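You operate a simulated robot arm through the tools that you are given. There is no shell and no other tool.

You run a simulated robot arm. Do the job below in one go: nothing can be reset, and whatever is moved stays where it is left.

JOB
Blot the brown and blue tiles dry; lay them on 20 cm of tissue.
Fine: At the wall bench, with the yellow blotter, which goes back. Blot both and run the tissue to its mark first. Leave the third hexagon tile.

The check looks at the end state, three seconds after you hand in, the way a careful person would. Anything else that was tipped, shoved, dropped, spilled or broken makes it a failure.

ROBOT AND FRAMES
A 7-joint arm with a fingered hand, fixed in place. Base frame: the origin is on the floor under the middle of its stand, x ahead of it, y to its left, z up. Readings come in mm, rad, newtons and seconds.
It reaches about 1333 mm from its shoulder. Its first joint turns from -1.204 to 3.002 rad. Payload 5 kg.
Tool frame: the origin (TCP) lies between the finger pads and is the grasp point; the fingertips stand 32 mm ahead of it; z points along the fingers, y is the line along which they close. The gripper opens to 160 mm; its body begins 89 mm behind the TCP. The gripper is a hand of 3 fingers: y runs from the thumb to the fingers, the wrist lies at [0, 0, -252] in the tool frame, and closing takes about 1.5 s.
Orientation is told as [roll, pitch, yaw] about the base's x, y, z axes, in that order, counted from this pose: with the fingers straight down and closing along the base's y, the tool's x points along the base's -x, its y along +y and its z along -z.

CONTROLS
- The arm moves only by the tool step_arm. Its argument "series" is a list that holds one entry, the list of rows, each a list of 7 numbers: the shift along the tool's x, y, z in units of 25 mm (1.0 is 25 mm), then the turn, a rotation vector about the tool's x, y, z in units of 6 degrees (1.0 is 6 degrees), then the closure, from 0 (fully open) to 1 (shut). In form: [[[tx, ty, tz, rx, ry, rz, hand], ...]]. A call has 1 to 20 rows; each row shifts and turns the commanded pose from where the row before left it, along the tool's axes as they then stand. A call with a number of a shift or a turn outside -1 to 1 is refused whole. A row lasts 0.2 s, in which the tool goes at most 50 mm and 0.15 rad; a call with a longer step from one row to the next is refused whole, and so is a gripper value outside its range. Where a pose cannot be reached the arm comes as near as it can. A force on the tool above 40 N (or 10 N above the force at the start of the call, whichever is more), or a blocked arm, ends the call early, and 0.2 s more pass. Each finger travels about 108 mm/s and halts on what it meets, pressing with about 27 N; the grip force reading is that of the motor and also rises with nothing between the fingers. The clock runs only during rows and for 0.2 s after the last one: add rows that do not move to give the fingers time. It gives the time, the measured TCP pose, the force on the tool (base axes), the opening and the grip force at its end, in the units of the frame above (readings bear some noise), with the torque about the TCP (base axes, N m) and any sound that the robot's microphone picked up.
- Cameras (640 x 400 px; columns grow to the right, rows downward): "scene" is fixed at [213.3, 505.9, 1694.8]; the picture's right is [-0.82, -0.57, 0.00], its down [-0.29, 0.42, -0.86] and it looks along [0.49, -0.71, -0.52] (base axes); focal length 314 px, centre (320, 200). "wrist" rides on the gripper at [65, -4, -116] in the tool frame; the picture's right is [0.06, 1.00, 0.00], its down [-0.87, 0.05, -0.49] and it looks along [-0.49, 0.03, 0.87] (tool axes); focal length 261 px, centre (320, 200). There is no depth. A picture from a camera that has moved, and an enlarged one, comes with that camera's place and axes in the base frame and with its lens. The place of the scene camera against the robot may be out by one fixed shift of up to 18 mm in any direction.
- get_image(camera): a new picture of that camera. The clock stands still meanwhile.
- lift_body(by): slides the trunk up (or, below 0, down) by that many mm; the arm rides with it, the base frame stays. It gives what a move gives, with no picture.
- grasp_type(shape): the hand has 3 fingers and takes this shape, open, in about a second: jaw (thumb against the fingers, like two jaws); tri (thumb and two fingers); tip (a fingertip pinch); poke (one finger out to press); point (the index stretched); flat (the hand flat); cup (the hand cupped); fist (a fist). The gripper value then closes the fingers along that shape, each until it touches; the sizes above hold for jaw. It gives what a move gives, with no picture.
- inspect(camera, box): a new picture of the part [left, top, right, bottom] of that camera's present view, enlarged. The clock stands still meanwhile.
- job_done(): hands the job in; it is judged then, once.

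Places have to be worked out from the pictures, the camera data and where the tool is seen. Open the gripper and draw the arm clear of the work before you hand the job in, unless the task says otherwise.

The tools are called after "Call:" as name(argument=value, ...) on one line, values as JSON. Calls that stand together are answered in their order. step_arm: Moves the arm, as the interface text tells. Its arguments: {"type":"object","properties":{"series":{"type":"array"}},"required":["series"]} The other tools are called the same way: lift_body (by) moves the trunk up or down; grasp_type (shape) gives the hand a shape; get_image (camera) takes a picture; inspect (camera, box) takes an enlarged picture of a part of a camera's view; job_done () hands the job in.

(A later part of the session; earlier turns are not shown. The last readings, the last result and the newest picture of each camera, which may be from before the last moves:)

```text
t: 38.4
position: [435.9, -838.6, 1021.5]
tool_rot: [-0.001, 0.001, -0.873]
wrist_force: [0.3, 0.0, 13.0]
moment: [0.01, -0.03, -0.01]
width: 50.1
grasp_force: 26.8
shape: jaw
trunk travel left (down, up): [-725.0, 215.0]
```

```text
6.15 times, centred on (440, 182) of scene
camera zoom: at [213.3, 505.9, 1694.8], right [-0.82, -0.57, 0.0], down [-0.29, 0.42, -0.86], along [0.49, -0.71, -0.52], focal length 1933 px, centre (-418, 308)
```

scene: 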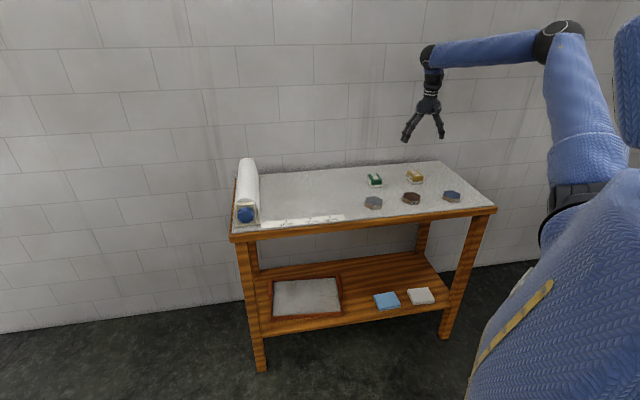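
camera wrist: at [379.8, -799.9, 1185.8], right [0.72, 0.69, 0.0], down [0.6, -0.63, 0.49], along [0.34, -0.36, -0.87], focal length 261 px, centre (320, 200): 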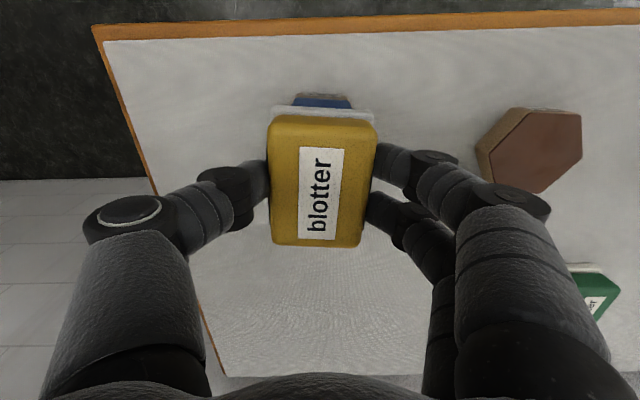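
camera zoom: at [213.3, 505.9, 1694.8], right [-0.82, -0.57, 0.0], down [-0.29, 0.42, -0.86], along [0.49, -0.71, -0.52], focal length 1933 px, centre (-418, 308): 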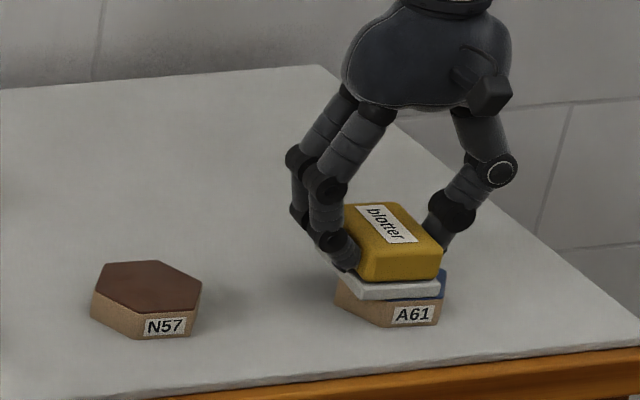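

Good press. On to the other side of the blue tile.

Call:
step_arm(series=[[[0, 0, -0.2, 0, 0, 0, 1], [0, 0, -0.2, 0, 0, 0, 1], [0, -0.56, 0, 0, 0, 0, 1], [0, -0.56, 0, 0, 0, 0, 1], [0, 0, 0.2, 0, 0, 0, 1], [0, 0, 0.13, 0, 0, 0, 1], [0, 0, 0.06, 0, 0, 0, 1], [0, 0, 0, 0, 0, 0, 1], [0, 0, 0, 0, 0, 0, 1], [0, 0, 0, 0, 0, 0, 1], [0, 0, 0, 0, 0, 0, 1], [0, 0, 0, 0, 0, 0, 1], [0, 0, 0, 0, 0, 0, 1]]])

Call:
inspect(camera="scene", box=[400, 150, 480, 215])

```text
t: 41.2
position: [414.3, -855.8, 1021.0]
tool_rot: [-0.001, 0.001, -0.874]
wrist_force: [0.5, -0.8, 11.1]
moment: [-0.01, -0.06, 0.03]
width: 50.2
grasp_force: 27.3
shape: jaw
trunk travel left (down, up): [-725.0, 215.0]
```

```text
6.15 times, centred on (440, 182) of scene
camera zoom: at [213.3, 505.9, 1694.8], right [-0.82, -0.57, 0.0], down [-0.29, 0.42, -0.86], along [0.49, -0.71, -0.52], focal length 1933 px, centre (-418, 308)
```

zoom: 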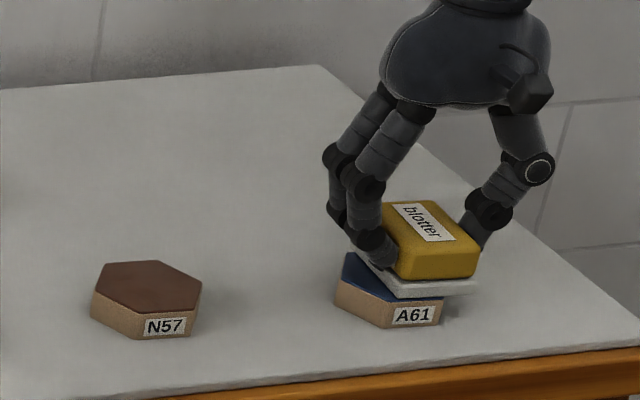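

Both tiles are pressed all over. I'll lift, turn back to the home yaw, and carry the blotter back above its start place.

Call:
step_arm(series=[[[0, 0, -0.3, 0, 0, 0, 1], [0, 0, -0.9, 0, 0, 0, 1], [0, 0, -1.0, 0, 0, 0, 1], [0, 0, 0, 0, 0, -0.75, 1], [0, 0, 0, 0, 0, -0.75, 1], [-0.45, 0.19, 0, 0, 0, 0, 1], [-0.9, 0.377, 0, 0, 0, 0, 1], [-0.95, 0.398, 0, 0, 0, 0, 1], [-0.95, 0.398, 0, 0, 0, 0, 1], [-0.95, 0.398, 0, 0, 0, 0, 1], [-0.95, 0.398, 0, 0, 0, 0, 1], [-0.95, 0.398, 0, 0, 0, 0, 1], [-0.95, 0.398, 0, 0, 0, 0, 1], [-0.75, 0.314, 0, 0, 0, 0, 1], [-0.376, 0.157, 0, 0, 0, 0, 1], [0, 0, 0, 0, 0, 0, 1], [0, 0, 0, 0, 0, 0, 1]]])

Call:
get_image(camera="wrist")

Call:
inspect(camera="scene", box=[350, 150, 480, 220])

```text
t: 44.8
position: [625.1, -926.0, 1073.8]
tool_rot: [0.0, 0.0, -0.715]
wrist_force: [0.2, 0.6, -1.0]
moment: [-0.02, -0.02, -0.02]
width: 50.1
grasp_force: 27.3
shape: jaw
trunk travel left (down, up): [-725.0, 215.0]
```

```text
taken
camera wrist: at [573.5, -885.9, 1190.5], right [0.61, 0.79, 0.0], down [0.69, -0.53, 0.49], along [0.39, -0.3, -0.87], focal length 261 px, centre (320, 200)
```

wrist: 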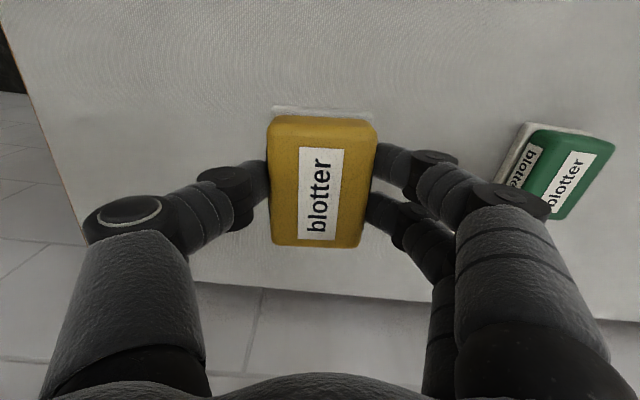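

```text
4.92 times, centred on (415, 185) of scene
camera zoom: at [213.3, 505.9, 1694.8], right [-0.82, -0.57, 0.0], down [-0.29, 0.42, -0.86], along [0.49, -0.71, -0.52], focal length 1546 px, centre (-148, 274)
```

zoom: 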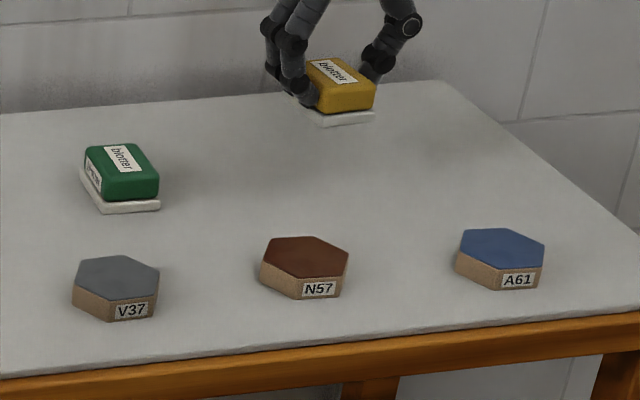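

Both tiles now look clearly lighter, so both read as dry. I'll lower the blotter to its original spot, slowing near the bench.

Call:
step_arm(series=[[[0, 0, 0.8, 0, 0, 0, 1], [0, 0, 0.8, 0, 0, 0, 1], [0, 0, 0.7, 0, 0, 0, 1], [0, 0, 0.4, 0, 0, 0, 1], [0, 0, 0.16, 0, 0, 0, 1], [0, 0, 0.08, 0, 0, 0, 1], [0, 0, 0.04, 0, 0, 0, 1], [0, 0, 0.04, 0, 0, 0, 1], [0, 0, 0, 0, 0, 0, 1]]])

Call:
inspect(camera="scene", box=[370, 130, 460, 200])

```text
t: 46.8
position: [624.1, -927.0, 999.1]
tool_rot: [0.0, 0.0, -0.717]
wrist_force: [-0.1, -0.3, 0.3]
moment: [0.0, 0.02, 0.03]
width: 50.1
grasp_force: 27.2
shape: jaw
trunk travel left (down, up): [-725.0, 215.0]
```

```text
5.71 times, centred on (415, 165) of scene
camera zoom: at [213.3, 505.9, 1694.8], right [-0.82, -0.57, 0.0], down [-0.29, 0.42, -0.86], along [0.49, -0.71, -0.52], focal length 1795 px, centre (-223, 400)
```

zoom: 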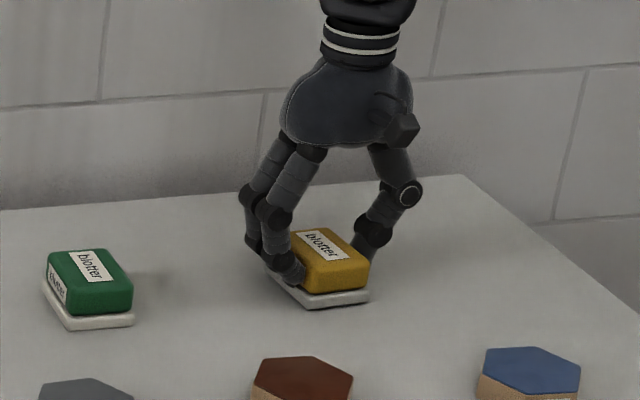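

It's practically at the original height. I'll lower in half-mm steps until I feel the bench.

Call:
step_arm(series=[[[0, 0, 0.03, 0, 0, 0, 1], [0, 0, 0, 0, 0, 0, 1]]])

Call:
step_arm(series=[[[0, 0, 0.03, 0, 0, 0, 1], [0, 0, 0, 0, 0, 0, 1]]])

```text
t: 47.4
position: [623.1, -926.4, 999.3]
tool_rot: [0.0, 0.002, -0.716]
wrist_force: [0.4, 0.3, -0.5]
moment: [0.0, -0.02, -0.01]
width: 49.9
grasp_force: 27.3
shape: jaw
trunk travel left (down, up): [-725.0, 215.0]
```

```text
t: 48.0
position: [624.4, -925.7, 998.7]
tool_rot: [0.0, 0.0, -0.717]
wrist_force: [-0.2, 0.3, -1.2]
moment: [0.0, 0.01, 0.03]
width: 50.0
grasp_force: 27.4
shape: jaw
trunk travel left (down, up): [-725.0, 215.0]
```

Call:
step_arm(series=[[[0, 0, 0.04, 0, 0, 0, 1], [0, 0, 0, 0, 0, 0, 1]]])

Call:
step_arm(series=[[[0, 0, 0.04, 0, 0, 0, 1], [0, 0, 0, 0, 0, 0, 1]]])

```text
t: 48.6
position: [624.9, -926.1, 997.3]
tool_rot: [0.0, 0.001, -0.715]
wrist_force: [0.2, 0.2, 1.2]
moment: [0.05, 0.01, 0.01]
width: 49.8
grasp_force: 26.8
shape: jaw
trunk travel left (down, up): [-725.0, 215.0]
```

```text
t: 49.2
position: [624.8, -925.6, 998.4]
tool_rot: [0.0, -0.002, -0.717]
wrist_force: [-0.6, -2.3, 7.5]
moment: [-0.02, -0.01, -0.04]
width: 50.2
grasp_force: 26.8
shape: jaw
trunk travel left (down, up): [-725.0, 215.0]
```

Bench contact felt. I'll ease the pressure, open the fingers to about 96 mm, and rise straight up.

Call:
step_arm(series=[[[0, 0, -0.03, 0, 0, 0, 1], [0, 0, 0, 0, 0, 0, 0.55], [0, 0, 0, 0, 0, 0, 0.4], [0, 0, 0, 0, 0, 0, 0.4], [0, 0, 0, 0, 0, 0, 0.4], [0, 0, -0.4, 0, 0, 0, 0.4], [0, 0, -0.8, 0, 0, 0, 0.4], [0, 0, -1, 0, 0, 0, 0.4], [0, 0, -1, 0, 0, 0, 0.4], [0, 0, -1, 0, 0, 0, 0.4], [0, 0, -1, 0, 0, 0, 0.4], [0, 0, -1, 0, 0, 0, 0.2], [0, 0, 0, 0, 0, 0, 0]]])

Call:
get_image(camera="wrist")

Call:
inspect(camera="scene", box=[360, 150, 460, 215])

```text
t: 52.0
position: [624.5, -928.2, 1152.0]
tool_rot: [0.0, -0.002, -0.715]
wrist_force: [0.3, 1.3, -0.4]
moment: [-0.01, 0.01, 0.01]
width: 159.9
grasp_force: 0.0
shape: jaw
trunk travel left (down, up): [-725.0, 215.0]
```

```text
taken
camera wrist: at [572.7, -886.9, 1267.2], right [0.61, 0.79, 0.0], down [0.69, -0.53, 0.49], along [0.39, -0.3, -0.87], focal length 261 px, centre (320, 200)
```

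wrist: 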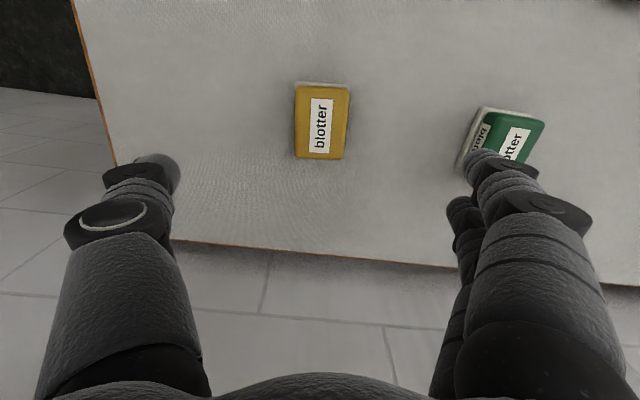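

```text
6.15 times, centred on (410, 182) of scene
camera zoom: at [213.3, 505.9, 1694.8], right [-0.82, -0.57, 0.0], down [-0.29, 0.42, -0.86], along [0.49, -0.71, -0.52], focal length 1933 px, centre (-234, 308)
```

zoom: 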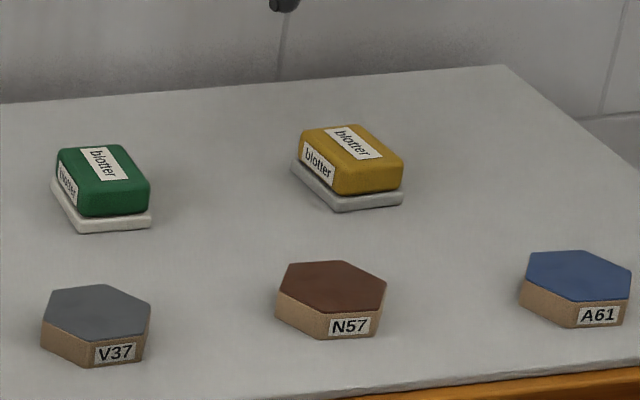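

The yellow blotter is back exactly in its old place, and both tiles look dry. Next is the tissue roll: I'll travel over to the front of it at a safe height.

Call:
step_arm(series=[[[0.55, 0.95, -0.2, 0, 0, 0, 0], [0.55, 0.95, -0.2, 0, 0, 0, 0], [0.55, 0.95, -0.2, 0, 0, 0, 0], [0.55, 0.95, -0.2, 0, 0, 0, 0], [0.55, 0.95, -0.2, 0, 0, 0, 0], [0.55, 0.95, 0, 0, 0, 0, 0], [0.55, 0.95, 0, 0, 0, 0, 0], [0.55, 0.95, 0, 0, 0, 0, 0], [0.55, 0.95, 0, 0, 0, 0, 0], [0.55, 0.95, 0, 0, 0, 0, 0], [0.55, 0.95, 0, 0, 0, 0, 0], [0.55, 0.95, 0, 0, 0, 0, 0], [0.55, 0.95, 0, 0, 0, 0, 0], [0.55, 0.95, 0, 0, 0, 0, 0], [0.55, 0.95, 0, 0, 0, 0, 0], [0.55, 0.95, 0, 0, 0, 0, 0], [0.55, 0.95, 0, 0, 0, 0, 0], [0.55, 0.95, 0, 0, 0, 0, 0]]])

Call:
step_arm(series=[[[0.37, 0.95, 0, 0, 0, 0, 0], [0.37, 0.95, 0, 0, 0, 0, 0], [0.37, 0.95, 0, 0, 0, 0, 0], [0.37, 0.95, 0, 0, 0, 0, 0], [0.37, 0.95, 0, 0, 0, 0, 0], [0.37, 0.95, 0, 0, 0, 0, 0], [0.37, 0.95, 0, 0, 0, 0, 0], [0.37, 0.95, 0, 0, 0, 0, 0], [0.37, 0.95, 0, 0, 0, 0, 0], [0.37, 0.95, 0, 0, 0, 0, 0], [0.37, 0.95, 0, 0, 0, 0, 0], [0.37, 0.95, 0, 0, 0, 0, 0], [0.37, 0.95, 0, 0, 0, 0, 0], [0.37, 0.95, 0, 0, 0, 0, 0], [0.37, 0.95, 0, 0, 0, 0, 0], [0.37, 0.95, 0, 0, 0, 0, 0], [0.37, 0.95, 0, 0, 0, 0, 0], [0, 0.9, 0, 0, 0, 0, 0], [0, 0, 0, 0, 0, 0.573, 0], [0, 0, 0, 0, 0, 0, 0]]])

Call:
get_image(camera="wrist")

Call:
get_image(camera="scene")

```text
t: 55.8
position: [719.3, -438.4, 1177.2]
tool_rot: [-0.001, 0.001, -0.717]
wrist_force: [-0.6, 0.4, -0.3]
moment: [-0.05, 0.01, 0.02]
width: 160.0
grasp_force: 0.0
shape: jaw
trunk travel left (down, up): [-725.0, 215.0]
```

```text
t: 60.0
position: [781.1, -168.8, 1157.4]
tool_rot: [0.005, 0.004, -0.777]
wrist_force: [0.8, 0.2, 1.0]
moment: [-0.05, 0.04, 0.02]
width: 160.0
grasp_force: 0.1
shape: jaw
out of reach, approached as far as the arm can: row 11, 12, 13, 14, 15, 16, 17, 18
trunk travel left (down, up): [-725.0, 215.0]
```

```text
taken
camera wrist: at [731.0, -125.0, 1272.6], right [0.65, 0.76, 0.0], down [0.66, -0.57, 0.49], along [0.37, -0.32, -0.87], focal length 261 px, centre (320, 200)
```

wrist: 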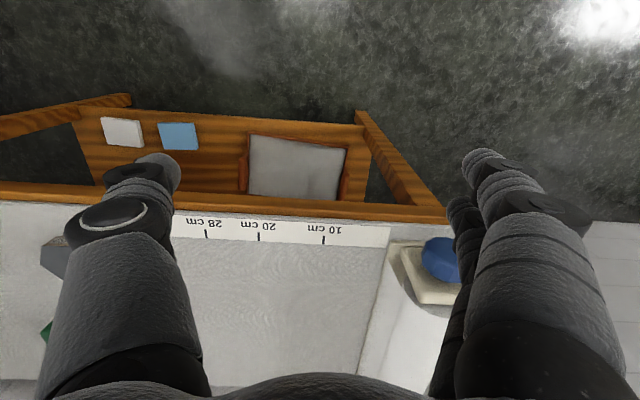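

```text
taken
```

scene: 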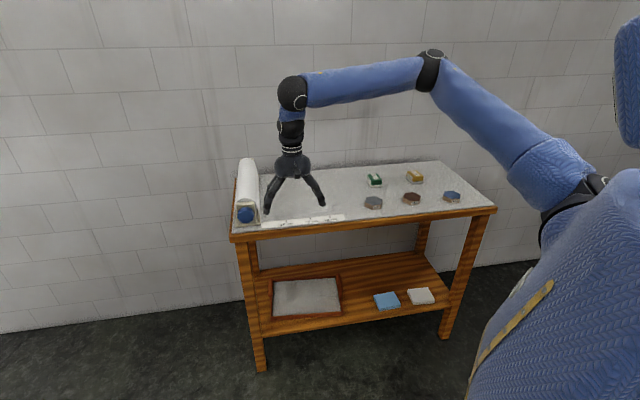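

The arm reports it can't go further this way with this yaw, stopping near (781, -169, 1157). I'll test whether a wrist-twist limit is the cause by turning the yaw back towards 0.

Call:
step_arm(series=[[[0, 0, 0, 0, 0, -1, 0], [0, 0, 0, 0, 0, -1, 0], [0, 0, 0, 0, 0, -1, 0], [0, 0, 0, 0, 0, -1, 0], [0, 0, 0, 0, 0, 0, 0]]])

Call:
get_image(camera="wrist")

```text
t: 61.2
position: [780.6, -167.7, 1156.7]
tool_rot: [0.005, -0.001, -0.356]
wrist_force: [0.1, 0.3, -0.9]
moment: [0.01, 0.05, 0.01]
width: 160.0
grasp_force: 0.0
shape: jaw
trunk travel left (down, up): [-725.0, 215.0]
```

```text
taken
camera wrist: at [717.9, -148.5, 1272.6], right [0.29, 0.96, 0.01], down [0.83, -0.25, 0.49], along [0.47, -0.14, -0.87], focal length 261 px, centre (320, 200)
```

wrist: 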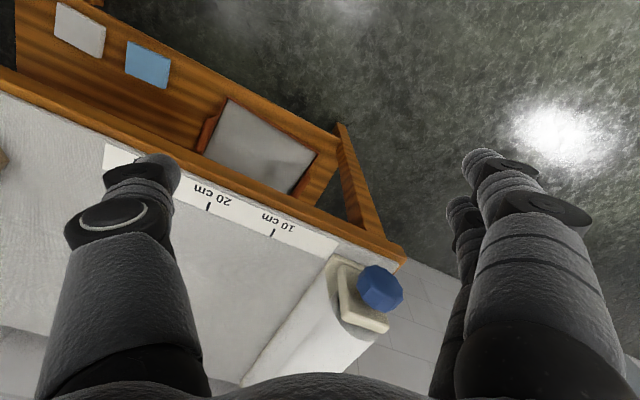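

Yaw turned freely. Now I'll test translating further left from here.

Call:
step_arm(series=[[[0, 0.8, 0, 0, 0, 0, 0], [0, 0.8, 0, 0, 0, 0, 0], [0, 0.8, 0, 0, 0, 0, 0], [0, 0, 0, 0, 0, 0, 0]]])

```text
t: 62.2
position: [774.3, -162.8, 1153.7]
tool_rot: [0.006, -0.002, -0.356]
wrist_force: [0.2, 0.4, 0.6]
moment: [0.04, -0.01, 0.0]
width: 160.0
grasp_force: 0.0
shape: jaw
out of reach, approached as far as the arm can: row 1, 2, 3
trunk travel left (down, up): [-725.0, 215.0]
```

Not the yaw: the elbow has probably drifted against a joint limit. I'll back out towards the starting pose, where the elbow was higher, and look at the arm.

Call:
step_arm(series=[[[0.4, -0.6, -0.4, 0, 0, -0.35, 0], [0.4, -0.6, -0.4, 0, 0, -0.35, 0], [0.4, -0.6, -0.4, 0, 0, -0.35, 0], [0.4, -0.6, -0.4, 0, 0, -0.35, 0], [0.4, -0.6, -0.4, 0, 0, -0.35, 0], [0.4, -0.6, -0.4, 0, 0, -0.35, 0], [0.4, -0.6, -0.4, 0, 0, -0.35, 0], [0.4, -0.6, -0.4, 0, 0, -0.35, 0], [0.4, -0.6, -0.4, 0, 0, -0.35, 0], [0.4, -0.6, -0.4, 0, 0, -0.25, 0], [0, 0, 0, 0, 0, 0, 0]]])

Call:
get_image(camera="scene")

```text
t: 64.6
position: [649.4, -290.1, 1254.2]
tool_rot: [0.001, 0.002, -0.002]
wrist_force: [0.0, 0.1, -0.4]
moment: [0.04, 0.02, -0.01]
width: 159.8
grasp_force: 0.1
shape: jaw
trunk travel left (down, up): [-725.0, 215.0]
```

```text
taken
```

scene: 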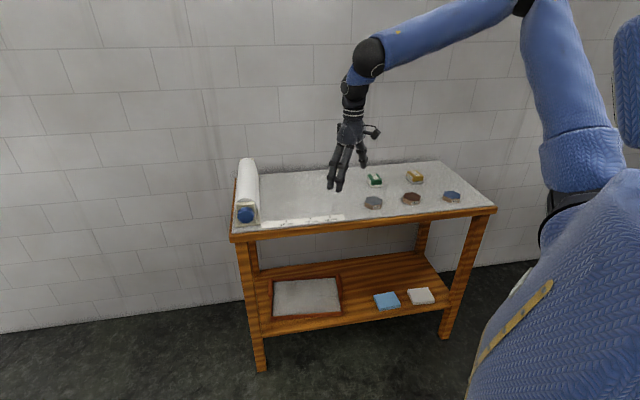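

Elbow is high again. From here I'll try going left and forward at this height with neutral yaw.

Call:
step_arm(series=[[[-0.6, 0.96, 0, 0, 0, 0, 0], [-0.6, 0.96, 0, 0, 0, 0, 0], [-0.6, 0.96, 0, 0, 0, 0, 0], [-0.6, 0.96, 0, 0, 0, 0, 0], [-0.6, 0.96, 0, 0, 0, 0, 0], [-0.6, 0.96, 0, 0, 0, 0, 0], [-0.6, 0.96, 0, 0, 0, 0, 0], [-0.6, 0.96, 0, 0, 0, 0, 0], [-0.6, 0.96, 0, 0, 0, 0, 0], [-0.6, 0.96, 0, 0, 0, 0, 0], [0, 0, 0, 0, 0, 0, 0]]])

Call:
get_image(camera="scene")

Call:
get_image(camera="wrist")

```text
t: 67.0
position: [730.5, -150.0, 1228.6]
tool_rot: [0.005, -0.004, 0.001]
wrist_force: [-0.3, 0.4, -0.4]
moment: [0.01, 0.0, -0.01]
width: 160.0
grasp_force: 0.0
shape: jaw
out of reach, approached as far as the arm can: row 6, 7, 8, 9, 10
trunk travel left (down, up): [-725.0, 215.0]
```

```text
taken
```

scene: 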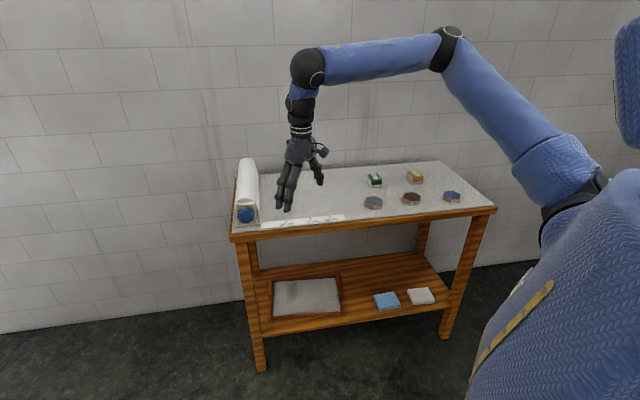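

```text
taken
camera wrist: at [664.8, -153.8, 1343.4], right [-0.06, 1.0, 0.01], down [0.87, 0.05, 0.5], along [0.49, 0.04, -0.87], focal length 261 px, centre (320, 200)
```

wrist: 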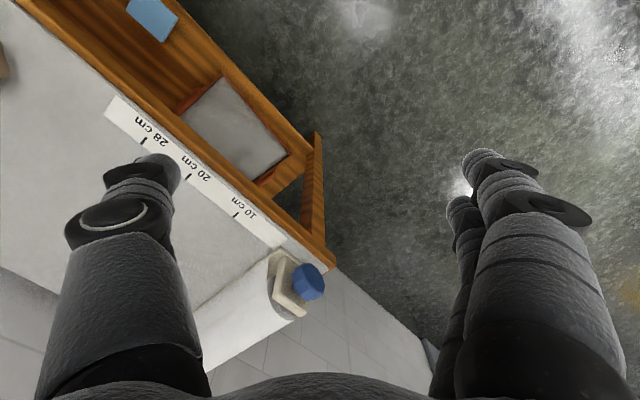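

Again blocked a little short, but this view shows the roll and knob nicely. I'll zoom in to understand the dispenser.

Call:
inspect(camera="wrist", box=[180, 180, 340, 340])

Call:
inspect(camera="scene", box=[225, 150, 285, 240])

```text
2.50 times, centred on (260, 260) of wrist
camera zoom: at [664.8, -153.8, 1343.4], right [-0.06, 1.0, 0.01], down [0.87, 0.05, 0.5], along [0.49, 0.04, -0.87], focal length 652 px, centre (470, 50)
```

zoom: 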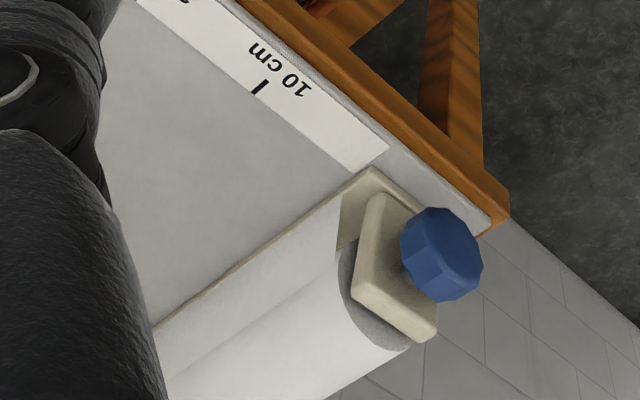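

```text
4.44 times, centred on (255, 195) of scene
camera zoom: at [213.3, 505.9, 1694.8], right [-0.82, -0.57, 0.0], down [-0.29, 0.42, -0.86], along [0.49, -0.71, -0.52], focal length 1396 px, centre (609, 222)
```

zoom: 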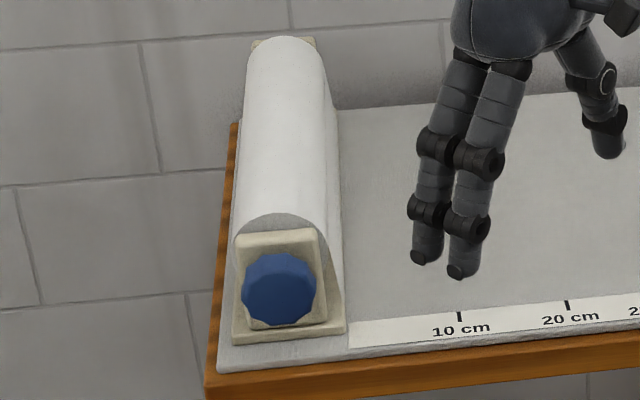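

The sheet hangs from the roll's right side, and the knob's front face is near (998, -148, 1025) with its axis towards the wall. I'll swing the hand from pointing down to pointing forward about the wrist, up high, then see how the arm can get there.

Call:
step_arm(series=[[[-0.966, 0, -0.046, 0, -0.9167, 0, 0], [-0.966, 0, -0.046, 0, -0.9167, 0, 0], [-0.966, 0, -0.046, 0, -0.9167, 0, 0], [-0.966, 0, -0.046, 0, -0.9167, 0, 0], [-0.966, 0, -0.046, 0, -0.9167, 0, 0], [-0.966, 0, -0.046, 0, -0.9167, 0, 0], [-0.966, 0, -0.046, 0, -0.9167, 0, 0], [-0.966, 0, -0.046, 0, -0.9167, 0, 0], [0, 0, 0, 0, 0, 0, 0]]])

Call:
get_image(camera="scene")

```text
t: 69.0
position: [906.1, -149.5, 1297.3]
tool_rot: [0.0, -0.77, -0.001]
wrist_force: [0.4, -0.2, 0.0]
moment: [-0.02, -0.02, -0.01]
width: 160.2
grasp_force: 0.0
shape: jaw
trunk travel left (down, up): [-725.0, 215.0]
```

```text
taken
```

scene: 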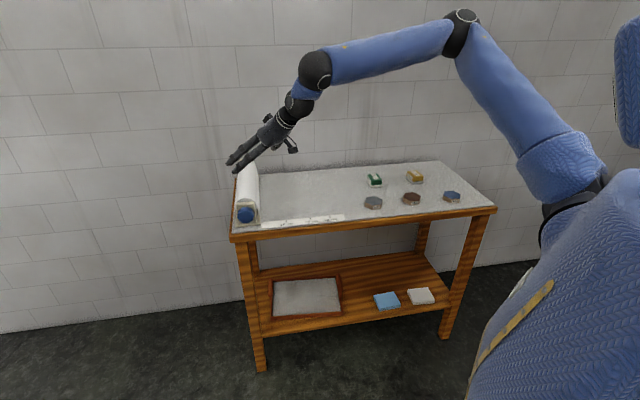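

The tilted hand works well. Now I'll yaw it clockwise towards the wall direction, in place.

Call:
step_arm(series=[[[0, 0, 0, 0.643, 0, 0.666, 0], [0, 0, 0, 0.643, 0, 0.666, 0], [0, 0, 0, 0.643, 0, 0.666, 0], [0, 0, 0, 0.643, 0, 0.666, 0], [0, 0, 0, 0.643, 0, 0.666, 0], [0, 0, 0, 0.643, 0, 0.666, 0], [0, 0, 0, 0.643, 0, 0.666, 0], [0, 0, 0, 0.643, 0, 0.666, 0], [0, 0, 0, 0, 0, 0, 0]]])

Call:
get_image(camera="scene")

Call:
get_image(camera="wrist")

```text
t: 71.0
position: [866.0, -346.5, 1268.7]
tool_rot: [0.024, -0.759, -0.778]
wrist_force: [1.1, -0.5, -0.4]
moment: [0.03, 0.01, -0.01]
width: 160.2
grasp_force: 0.1
shape: jaw
out of reach, approached as far as the arm can: row 2, 3, 4, 5, 6, 7, 8
trunk travel left (down, up): [-725.0, 215.0]
```

```text
taken
```

scene: 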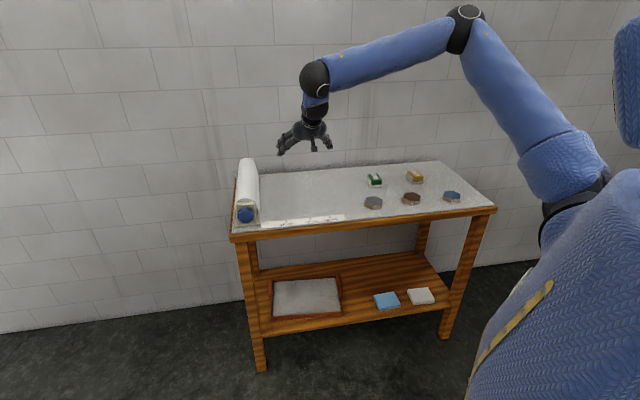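

```text
taken
camera wrist: at [771.2, -261.3, 1307.7], right [0.66, 0.75, -0.03], down [0.24, -0.17, 0.96], along [0.72, -0.63, -0.29], focal length 261 px, centre (320, 200)
```

wrist: 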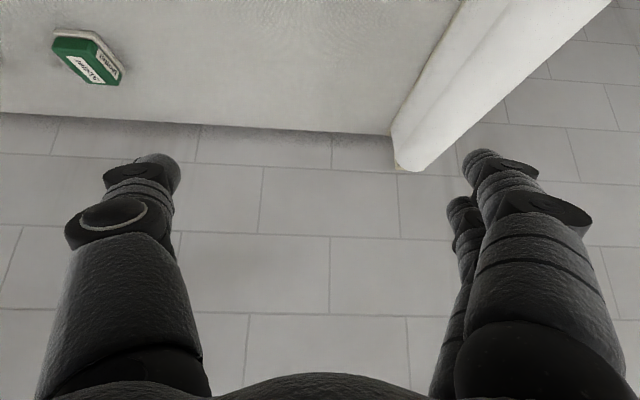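

The wrist seems limited because the forearm is too level for this bend. Raising the trunk should steepen the forearm and free the wrist, so I'll raise it and then retry.

Call:
lift_body(by=210)

Call:
get_image(camera="scene")

```text
t: 73.2
position: [866.6, -345.1, 1479.7]
tool_rot: [0.025, -0.76, -0.779]
wrist_force: [0.1, -0.5, 0.1]
moment: [0.0, -0.01, 0.0]
width: 159.7
grasp_force: 0.0
shape: jaw
trunk travel left (down, up): [-935.0, 5.0]
```

```text
taken
```

scene: 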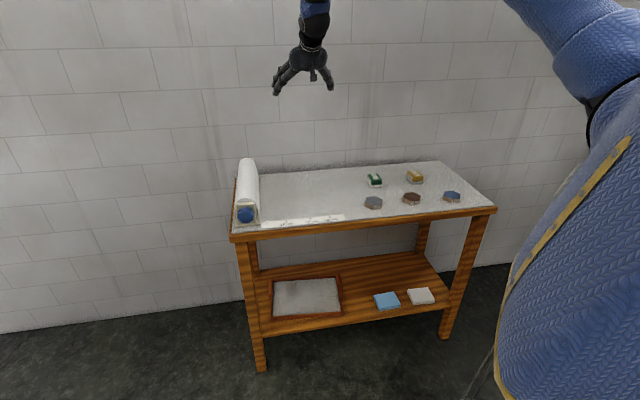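

Next, lower the hand straight down about 230 mm to steepen the forearm.

Call:
step_arm(series=[[[0.633, 0, 0.667, 0, 0, 0, 0], [0.633, 0, 0.667, 0, 0, 0, 0], [0.633, 0, 0.667, 0, 0, 0, 0], [0.633, 0, 0.667, 0, 0, 0, 0], [0.633, 0, 0.667, 0, 0, 0, 0], [0.633, 0, 0.667, 0, 0, 0, 0], [0.633, 0, 0.667, 0, 0, 0, 0], [0.633, 0, 0.667, 0, 0, 0, 0], [0.633, 0, 0.667, 0, 0, 0, 0], [0.633, 0, 0.667, 0, 0, 0, 0], [0, 0, 0, 0, 0, 0, 0]]])

Call:
get_image(camera="scene")

```text
t: 75.7
position: [867.5, -346.4, 1251.1]
tool_rot: [0.031, -0.759, -0.778]
wrist_force: [-0.1, 0.3, -0.6]
moment: [0.0, 0.04, 0.02]
width: 159.9
grasp_force: 0.2
shape: jaw
out of reach, approached as far as the arm can: row 10
trunk travel left (down, up): [-935.0, 5.0]
```

```text
taken
```

scene: 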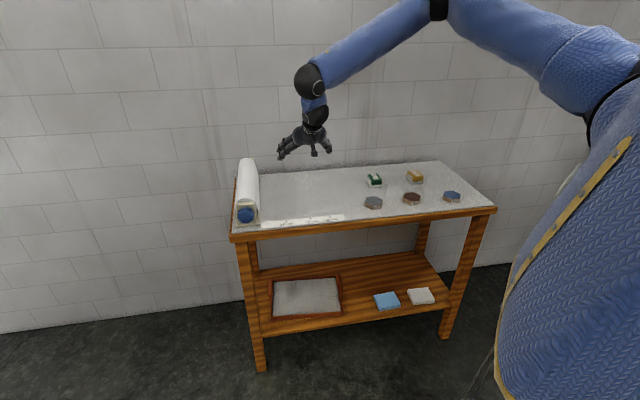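

Blocked again, so I need to understand the wrist. I'll zoom in on the arm and wrist links.

Call:
inspect(camera="scene", box=[260, 50, 360, 170])

Call:
inspect(camera="scene", box=[400, 0, 640, 150])

```text
3.33 times, centred on (310, 110) of scene
camera zoom: at [213.3, 505.9, 1694.8], right [-0.82, -0.57, 0.0], down [-0.29, 0.42, -0.86], along [0.49, -0.71, -0.52], focal length 1047 px, centre (353, 500)
```

zoom: 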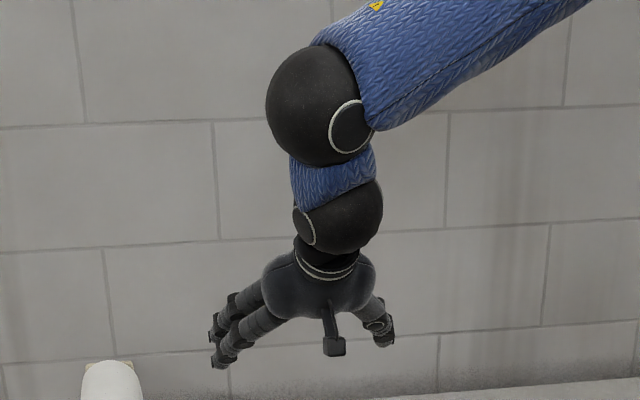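

```text
2.67 times, centred on (520, 75) of scene
camera zoom: at [213.3, 505.9, 1694.8], right [-0.82, -0.57, 0.0], down [-0.29, 0.42, -0.86], along [0.49, -0.71, -0.52], focal length 838 px, centre (-213, 533)
```

zoom: 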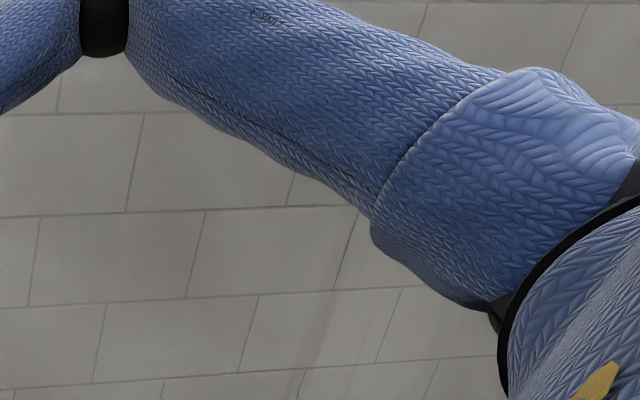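

I think the wrist's first hinge is at its limit of about 85°, but with the trunk raised a vertical hand should reach the knob. I'll swing the hand back to vertical about the wrist, keeping the bench-aligned yaw.

Call:
step_arm(series=[[[0.966, 0, -0.046, 0, 0.9167, 0, 0], [0.966, 0, -0.046, 0, 0.9167, 0, 0], [0.966, 0, -0.046, 0, 0.9167, 0, 0], [0.966, 0, -0.046, 0, 0.9167, 0, 0], [0.966, 0, -0.046, 0, 0.9167, 0, 0], [0.966, 0, -0.046, 0, 0.9167, 0, 0], [0.966, 0, -0.046, 0, 0.9167, 0, 0], [0.966, 0, -0.046, 0, 0.84, 0, 0], [0, 0, 0, 0, 0, 0, 0]]])

Call:
get_image(camera="scene")

Call:
get_image(camera="wrist")

```text
t: 77.7
position: [741.1, -225.0, 1182.3]
tool_rot: [0.018, 0.001, -0.761]
wrist_force: [0.1, 0.3, 0.7]
moment: [0.01, 0.02, -0.02]
width: 159.6
grasp_force: 0.0
shape: jaw
trunk travel left (down, up): [-935.0, 5.0]
```

```text
taken
```

scene: 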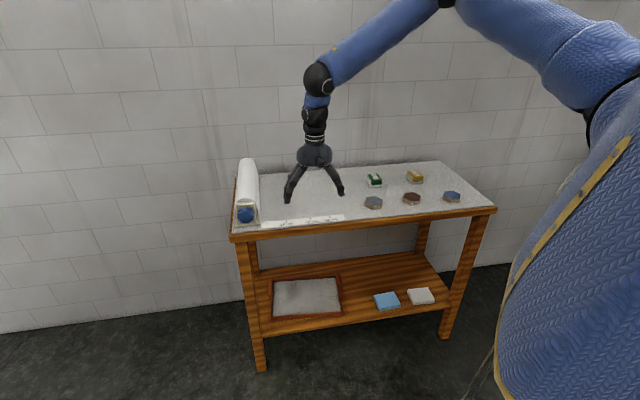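

```text
taken
camera wrist: at [690.0, -183.6, 1297.1], right [0.64, 0.77, 0.02], down [0.66, -0.57, 0.49], along [0.39, -0.3, -0.87], focal length 261 px, centre (320, 200)
```

wrist: 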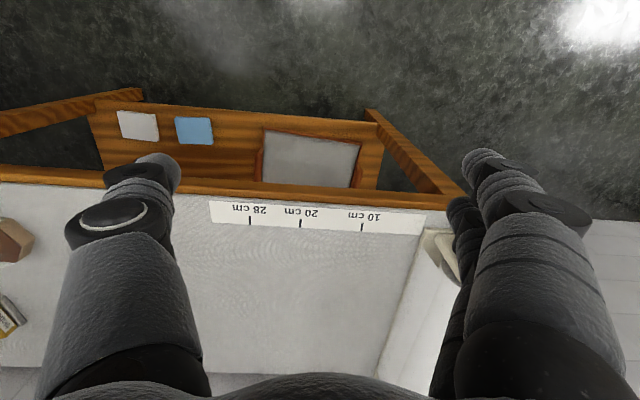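

Vertical again. Now I'll move left towards the knob at this height and see whether it tracks.

Call:
step_arm(series=[[[-0.338, 0.894, 0, 0, 0, 0, 0], [-0.338, 0.894, 0, 0, 0, 0, 0], [-0.338, 0.894, 0, 0, 0, 0, 0], [-0.338, 0.894, 0, 0, 0, 0, 0], [-0.338, 0.894, 0, 0, 0, 0, 0], [-0.338, 0.894, 0, 0, 0, 0, 0], [-0.338, 0.894, 0, 0, 0, 0, 0], [-0.338, 0.894, 0, 0, 0, 0, 0], [-0.338, 0.894, 0, 0, 0, 0, 0], [0, 0, 0, 0, 0, 0, 0]]])

Call:
get_image(camera="scene")

Call:
get_image(camera="wrist")

```text
t: 79.8
position: [836.4, -236.7, 1244.5]
tool_rot: [0.02, 0.001, -0.76]
wrist_force: [-0.6, 0.1, -0.2]
moment: [0.03, -0.01, 0.02]
width: 159.9
grasp_force: 0.0
shape: jaw
out of reach, approached as far as the arm can: row 2, 3, 4, 5, 6, 7, 8, 9
trunk travel left (down, up): [-935.0, 5.0]
```

```text
taken
```

scene: 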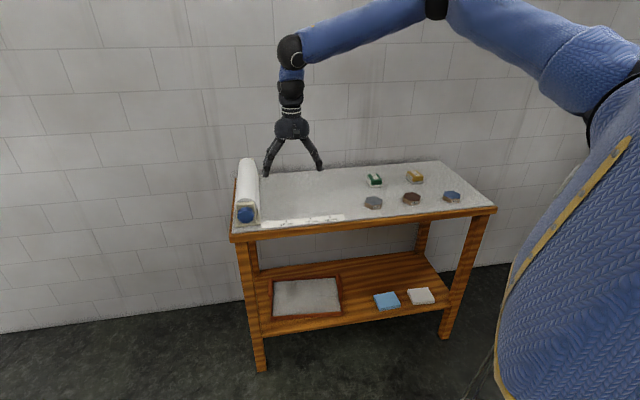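

```text
taken
camera wrist: at [784.9, -195.8, 1359.1], right [0.64, 0.77, 0.02], down [0.66, -0.57, 0.49], along [0.39, -0.3, -0.87], focal length 261 px, centre (320, 200)
```

wrist: 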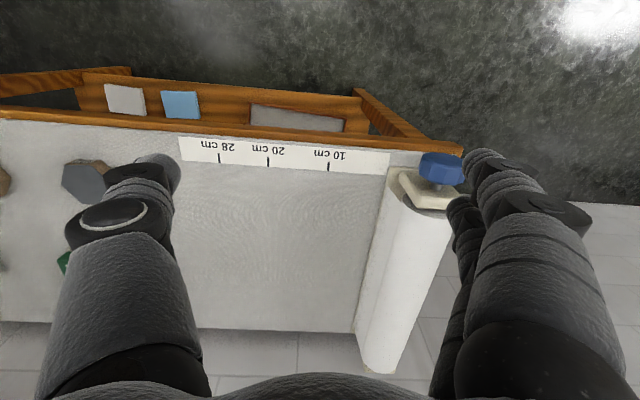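

I now believe the pan joint is at its end stop, with the upper arm at about -40° azimuth. That means the knob can only be reached with the hand coming from the bench side, pointing left. I'll look closely at the dispenser from here before planning that grip.

Call:
inspect(camera="wrist", box=[340, 130, 480, 240])

Call:
inspect(camera="wrist", box=[340, 220, 460, 390])

Call:
inspect(camera="scene", box=[225, 150, 275, 240])

```text
3.64 times, centred on (410, 185) of wrist
camera zoom: at [784.9, -195.8, 1359.1], right [0.64, 0.77, 0.02], down [0.66, -0.57, 0.49], along [0.39, -0.3, -0.87], focal length 948 px, centre (-7, 254)
```

zoom: 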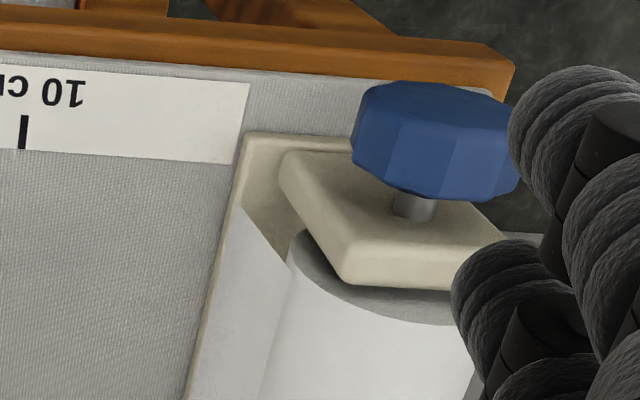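

```text
2.35 times, centred on (400, 305) of wrist
camera zoom: at [784.9, -195.8, 1359.1], right [0.64, 0.77, 0.02], down [0.66, -0.57, 0.49], along [0.39, -0.3, -0.87], focal length 613 px, centre (132, -47)
```

zoom: 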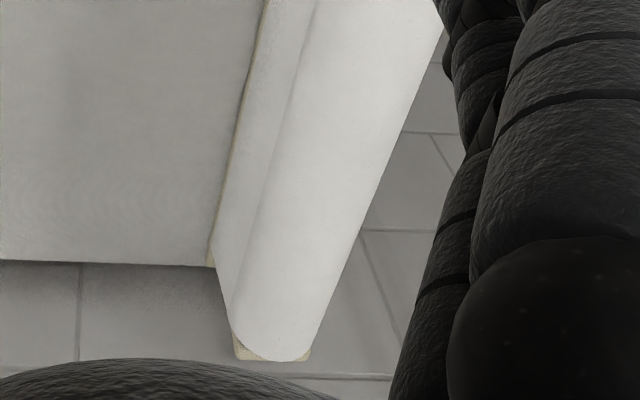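

```text
4.44 times, centred on (250, 195) of scene
camera zoom: at [213.3, 505.9, 1694.8], right [-0.82, -0.57, 0.0], down [-0.29, 0.42, -0.86], along [0.49, -0.71, -0.52], focal length 1396 px, centre (631, 222)
```

zoom: 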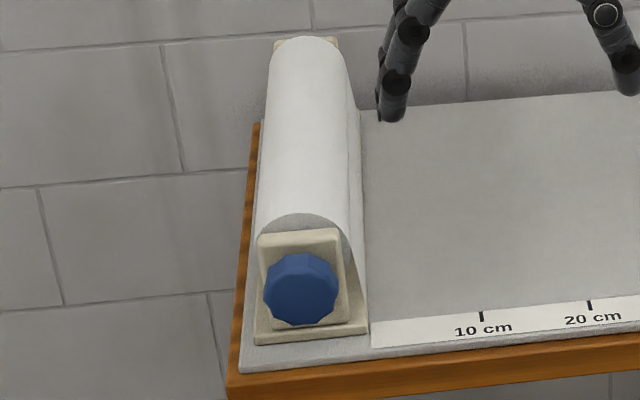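

The knob is a 12-sided cylinder about 62 mm wide and 31 mm thick, standing off the plate on a shaft. The sheet comes down the roll's right side, so feeding should be clockwise seen from the front. I'll lower the trunk in stages to get the arm into its comfortable height range, starting by backing off the limit.

Call:
step_arm(series=[[[0.6, -0.8, 0, 0, 0, 0, 0], [0.6, -0.8, 0, 0, 0, 0, 0], [0.6, -0.8, 0, 0, 0, 0, 0], [0.6, -0.8, -0.5, 0, 0, 0, 0], [0, 0, -0.8, 0, 0, 0, 0], [0, 0, 0, 0, 0, 0, 0]]])

Call:
lift_body(by=-210)

Call:
get_image(camera="scene")

```text
t: 81.2
position: [738.1, -254.8, 1274.0]
tool_rot: [0.018, 0.001, -0.76]
wrist_force: [-0.5, -0.3, -0.2]
moment: [0.01, 0.02, -0.03]
width: 159.7
grasp_force: 0.0
shape: jaw
trunk travel left (down, up): [-935.0, 5.0]
```

```text
t: 83.5
position: [737.1, -255.2, 1064.7]
tool_rot: [0.02, -0.001, -0.762]
wrist_force: [0.1, -0.4, 0.1]
moment: [-0.01, -0.05, 0.01]
width: 159.7
grasp_force: 0.1
shape: jaw
trunk travel left (down, up): [-725.0, 215.0]
```

```text
taken
```

scene: 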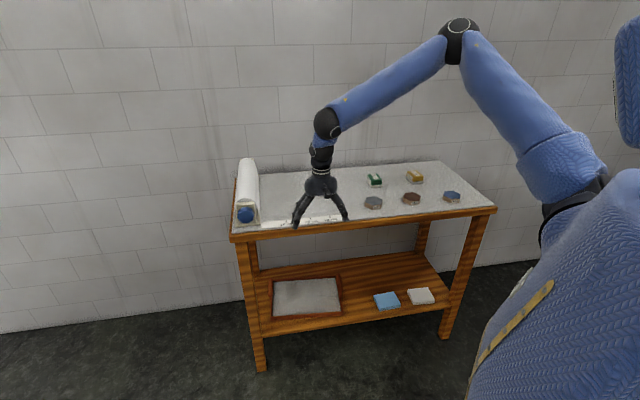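

Trunk is back to zero. Now I'll raise the hand about 200 mm and begin turning it to point left and down, rotating about tool x.

Call:
step_arm(series=[[[0, 0, -1, 0, 0, 0, 0], [0, 0, -1, 0, 0, 0, 0], [0, 0, -1, 0, 0, 0, 0], [0, 0, -1, 0, 0, 0, 0], [0, 0, -1, 0, 0, 0, 0], [0, 0, -1, 0, 0, 0, 0], [0, 0, -1, 0, 0, 0, 0], [0, 0, -1, 0, 0, 0, 0], [0, 0, 0, -1, 0, 0, 0], [0, 0, 0, -1, 0, 0, 0], [0, 0, 0, -1, 0, 0, 0], [0, 0, 0, -1, 0, 0, 0], [0, 0, 0, -1, 0, 0, 0], [0, 0, 0, -1, 0, 0, 0], [0, 0, 0, -0.67, 0, 0, 0], [0, 0, 0, 0, 0, 0, 0]]])

Call:
get_image(camera="scene")

Call:
get_image(camera="wrist")

```text
t: 86.9
position: [734.7, -254.6, 1265.1]
tool_rot: [0.717, 0.0, -0.759]
wrist_force: [-0.5, 0.3, 0.7]
moment: [0.05, -0.01, 0.0]
width: 160.0
grasp_force: 0.0
shape: jaw
trunk travel left (down, up): [-725.0, 215.0]
```

```text
taken
```

scene: 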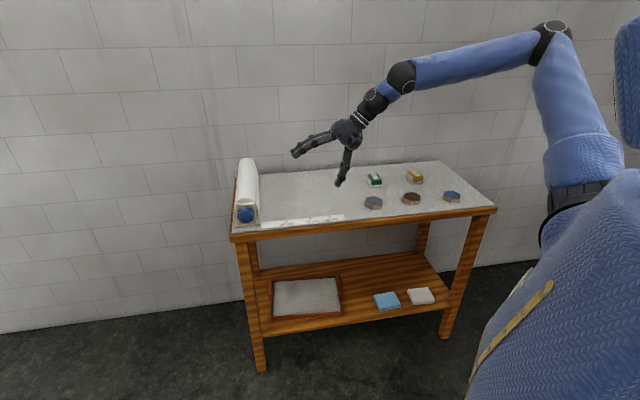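

```text
taken
camera wrist: at [633.5, -267.7, 1349.0], right [0.47, 0.59, 0.66], down [0.44, -0.8, 0.41], along [0.77, 0.09, -0.64], focal length 261 px, centre (320, 200)
```

wrist: 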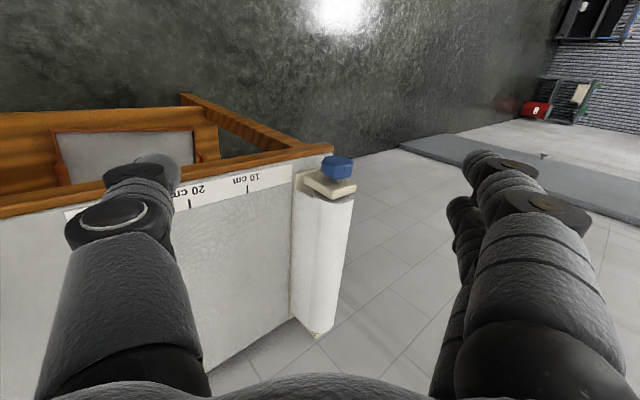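

Now the camera sees the knob straight between the fingers. I'll approach along the hand axis to a staging point about 120 mm short of the knob.

Call:
step_arm(series=[[[-0.452, 0.188, 0.88, 0, 0, 0, 0], [-0.452, 0.188, 0.88, 0, 0, 0, 0], [-0.452, 0.188, 0.88, 0, 0, 0, 0], [-0.452, 0.188, 0.88, 0, 0, 0, 0], [-0.452, 0.188, 0.88, 0, 0, 0, 0], [-0.452, 0.188, 0.88, 0, 0, 0, 0], [-0.452, 0.188, 0.88, 0, 0, 0, 0], [-0.452, 0.188, 0.88, 0, 0, 0, 0], [-0.452, 0.188, 0.88, 0, 0, 0, 0], [-0.452, 0.188, 0.88, 0, 0, 0, 0], [0, 0, 0, 0, 0, 0, 0]]])

Call:
get_image(camera="wrist")

Call:
get_image(camera="scene")

```text
t: 89.3
position: [938.7, -203.5, 1131.0]
tool_rot: [0.716, -0.001, -0.761]
wrist_force: [-0.3, -0.2, -0.8]
moment: [0.0, -0.04, 0.01]
width: 159.7
grasp_force: 0.0
shape: jaw
trunk travel left (down, up): [-725.0, 215.0]
```

```text
taken
camera wrist: at [838.6, -215.7, 1214.5], right [0.47, 0.59, 0.66], down [0.44, -0.8, 0.41], along [0.77, 0.09, -0.64], focal length 261 px, centre (320, 200)
```

wrist: 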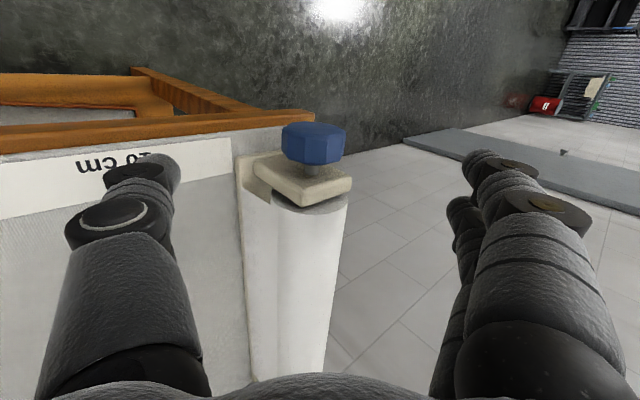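

```text
taken
```

scene: 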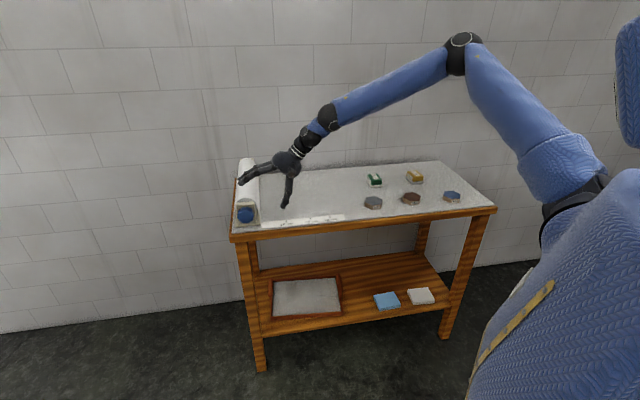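

The approach works. I'll zoom in on the knob to measure it precisely.

Call:
inspect(camera="wrist", box=[230, 100, 370, 220])

Call:
inspect(camera="scene", box=[225, 150, 305, 230])

```text
3.33 times, centred on (300, 160) of wrist
camera zoom: at [838.6, -215.7, 1214.5], right [0.47, 0.59, 0.66], down [0.44, -0.8, 0.41], along [0.77, 0.09, -0.64], focal length 869 px, centre (387, 333)
```

zoom: 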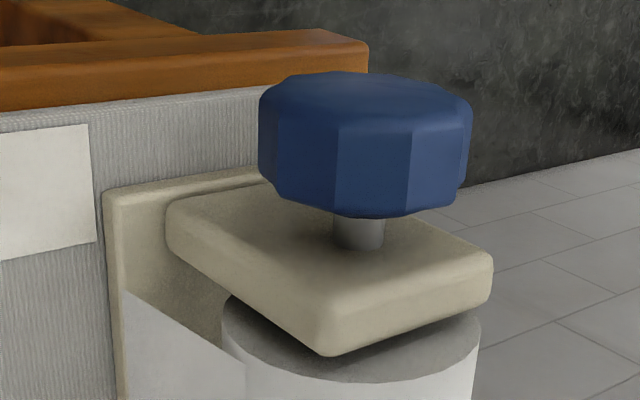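

```text
5.00 times, centred on (265, 190) of scene
camera zoom: at [213.3, 505.9, 1694.8], right [-0.82, -0.57, 0.0], down [-0.29, 0.42, -0.86], along [0.49, -0.71, -0.52], focal length 1570 px, centre (595, 250)
```

zoom: 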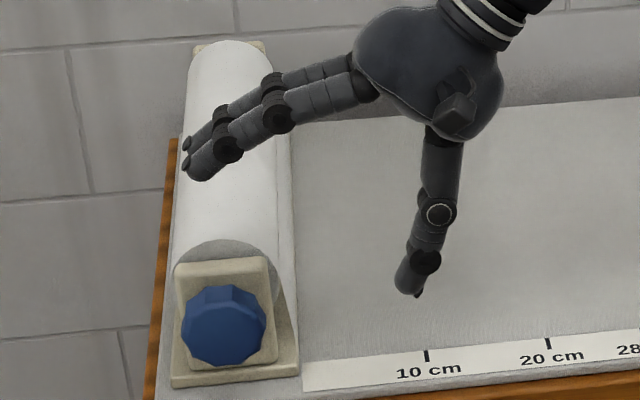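

The knob's front face is at about (996, -142, 1025), 60 mm across and roughly 26 mm thick. I'll part-close to about 95 mm opening, so the thumb clears the bench, and come closer.

Call:
step_arm(series=[[[0, 0, 0, 0, 0, 0, 0.2], [0, 0, 0, 0, 0, 0, 0.4], [-0.13, -0.09, 0.7, 0, 0, 0, 0.42], [-0.13, -0.09, 0.7, 0, 0, 0, 0.42], [-0.13, -0.08, 0.7, 0, 0, 0, 0.42], [0, 0, 0.5, 0, 0, 0, 0.42], [0, 0, 0, 0, 0, 0, 0.42]]])

Call:
get_image(camera="wrist")

Call:
inspect(camera="scene", box=[225, 150, 305, 230])

```text
t: 90.9
position: [972.4, -183.6, 1075.9]
tool_rot: [0.717, -0.001, -0.76]
wrist_force: [0.4, 0.1, 1.1]
moment: [-0.01, 0.04, -0.03]
width: 93.3
grasp_force: 0.1
shape: jaw
trunk travel left (down, up): [-725.0, 215.0]
```

```text
taken
camera wrist: at [872.2, -195.2, 1161.0], right [0.47, 0.59, 0.66], down [0.44, -0.8, 0.41], along [0.77, 0.09, -0.64], focal length 261 px, centre (320, 200)
```

wrist: 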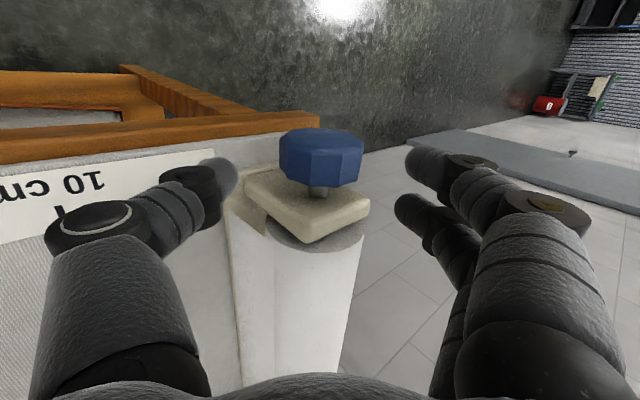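

```text
5.00 times, centred on (265, 190) of scene
camera zoom: at [213.3, 505.9, 1694.8], right [-0.82, -0.57, 0.0], down [-0.29, 0.42, -0.86], along [0.49, -0.71, -0.52], focal length 1570 px, centre (595, 250)
```

zoom: 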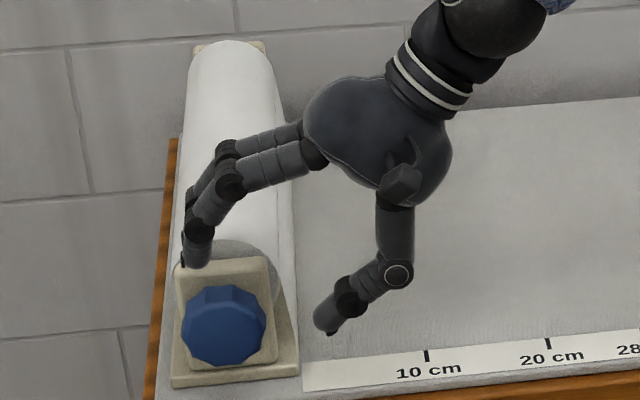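

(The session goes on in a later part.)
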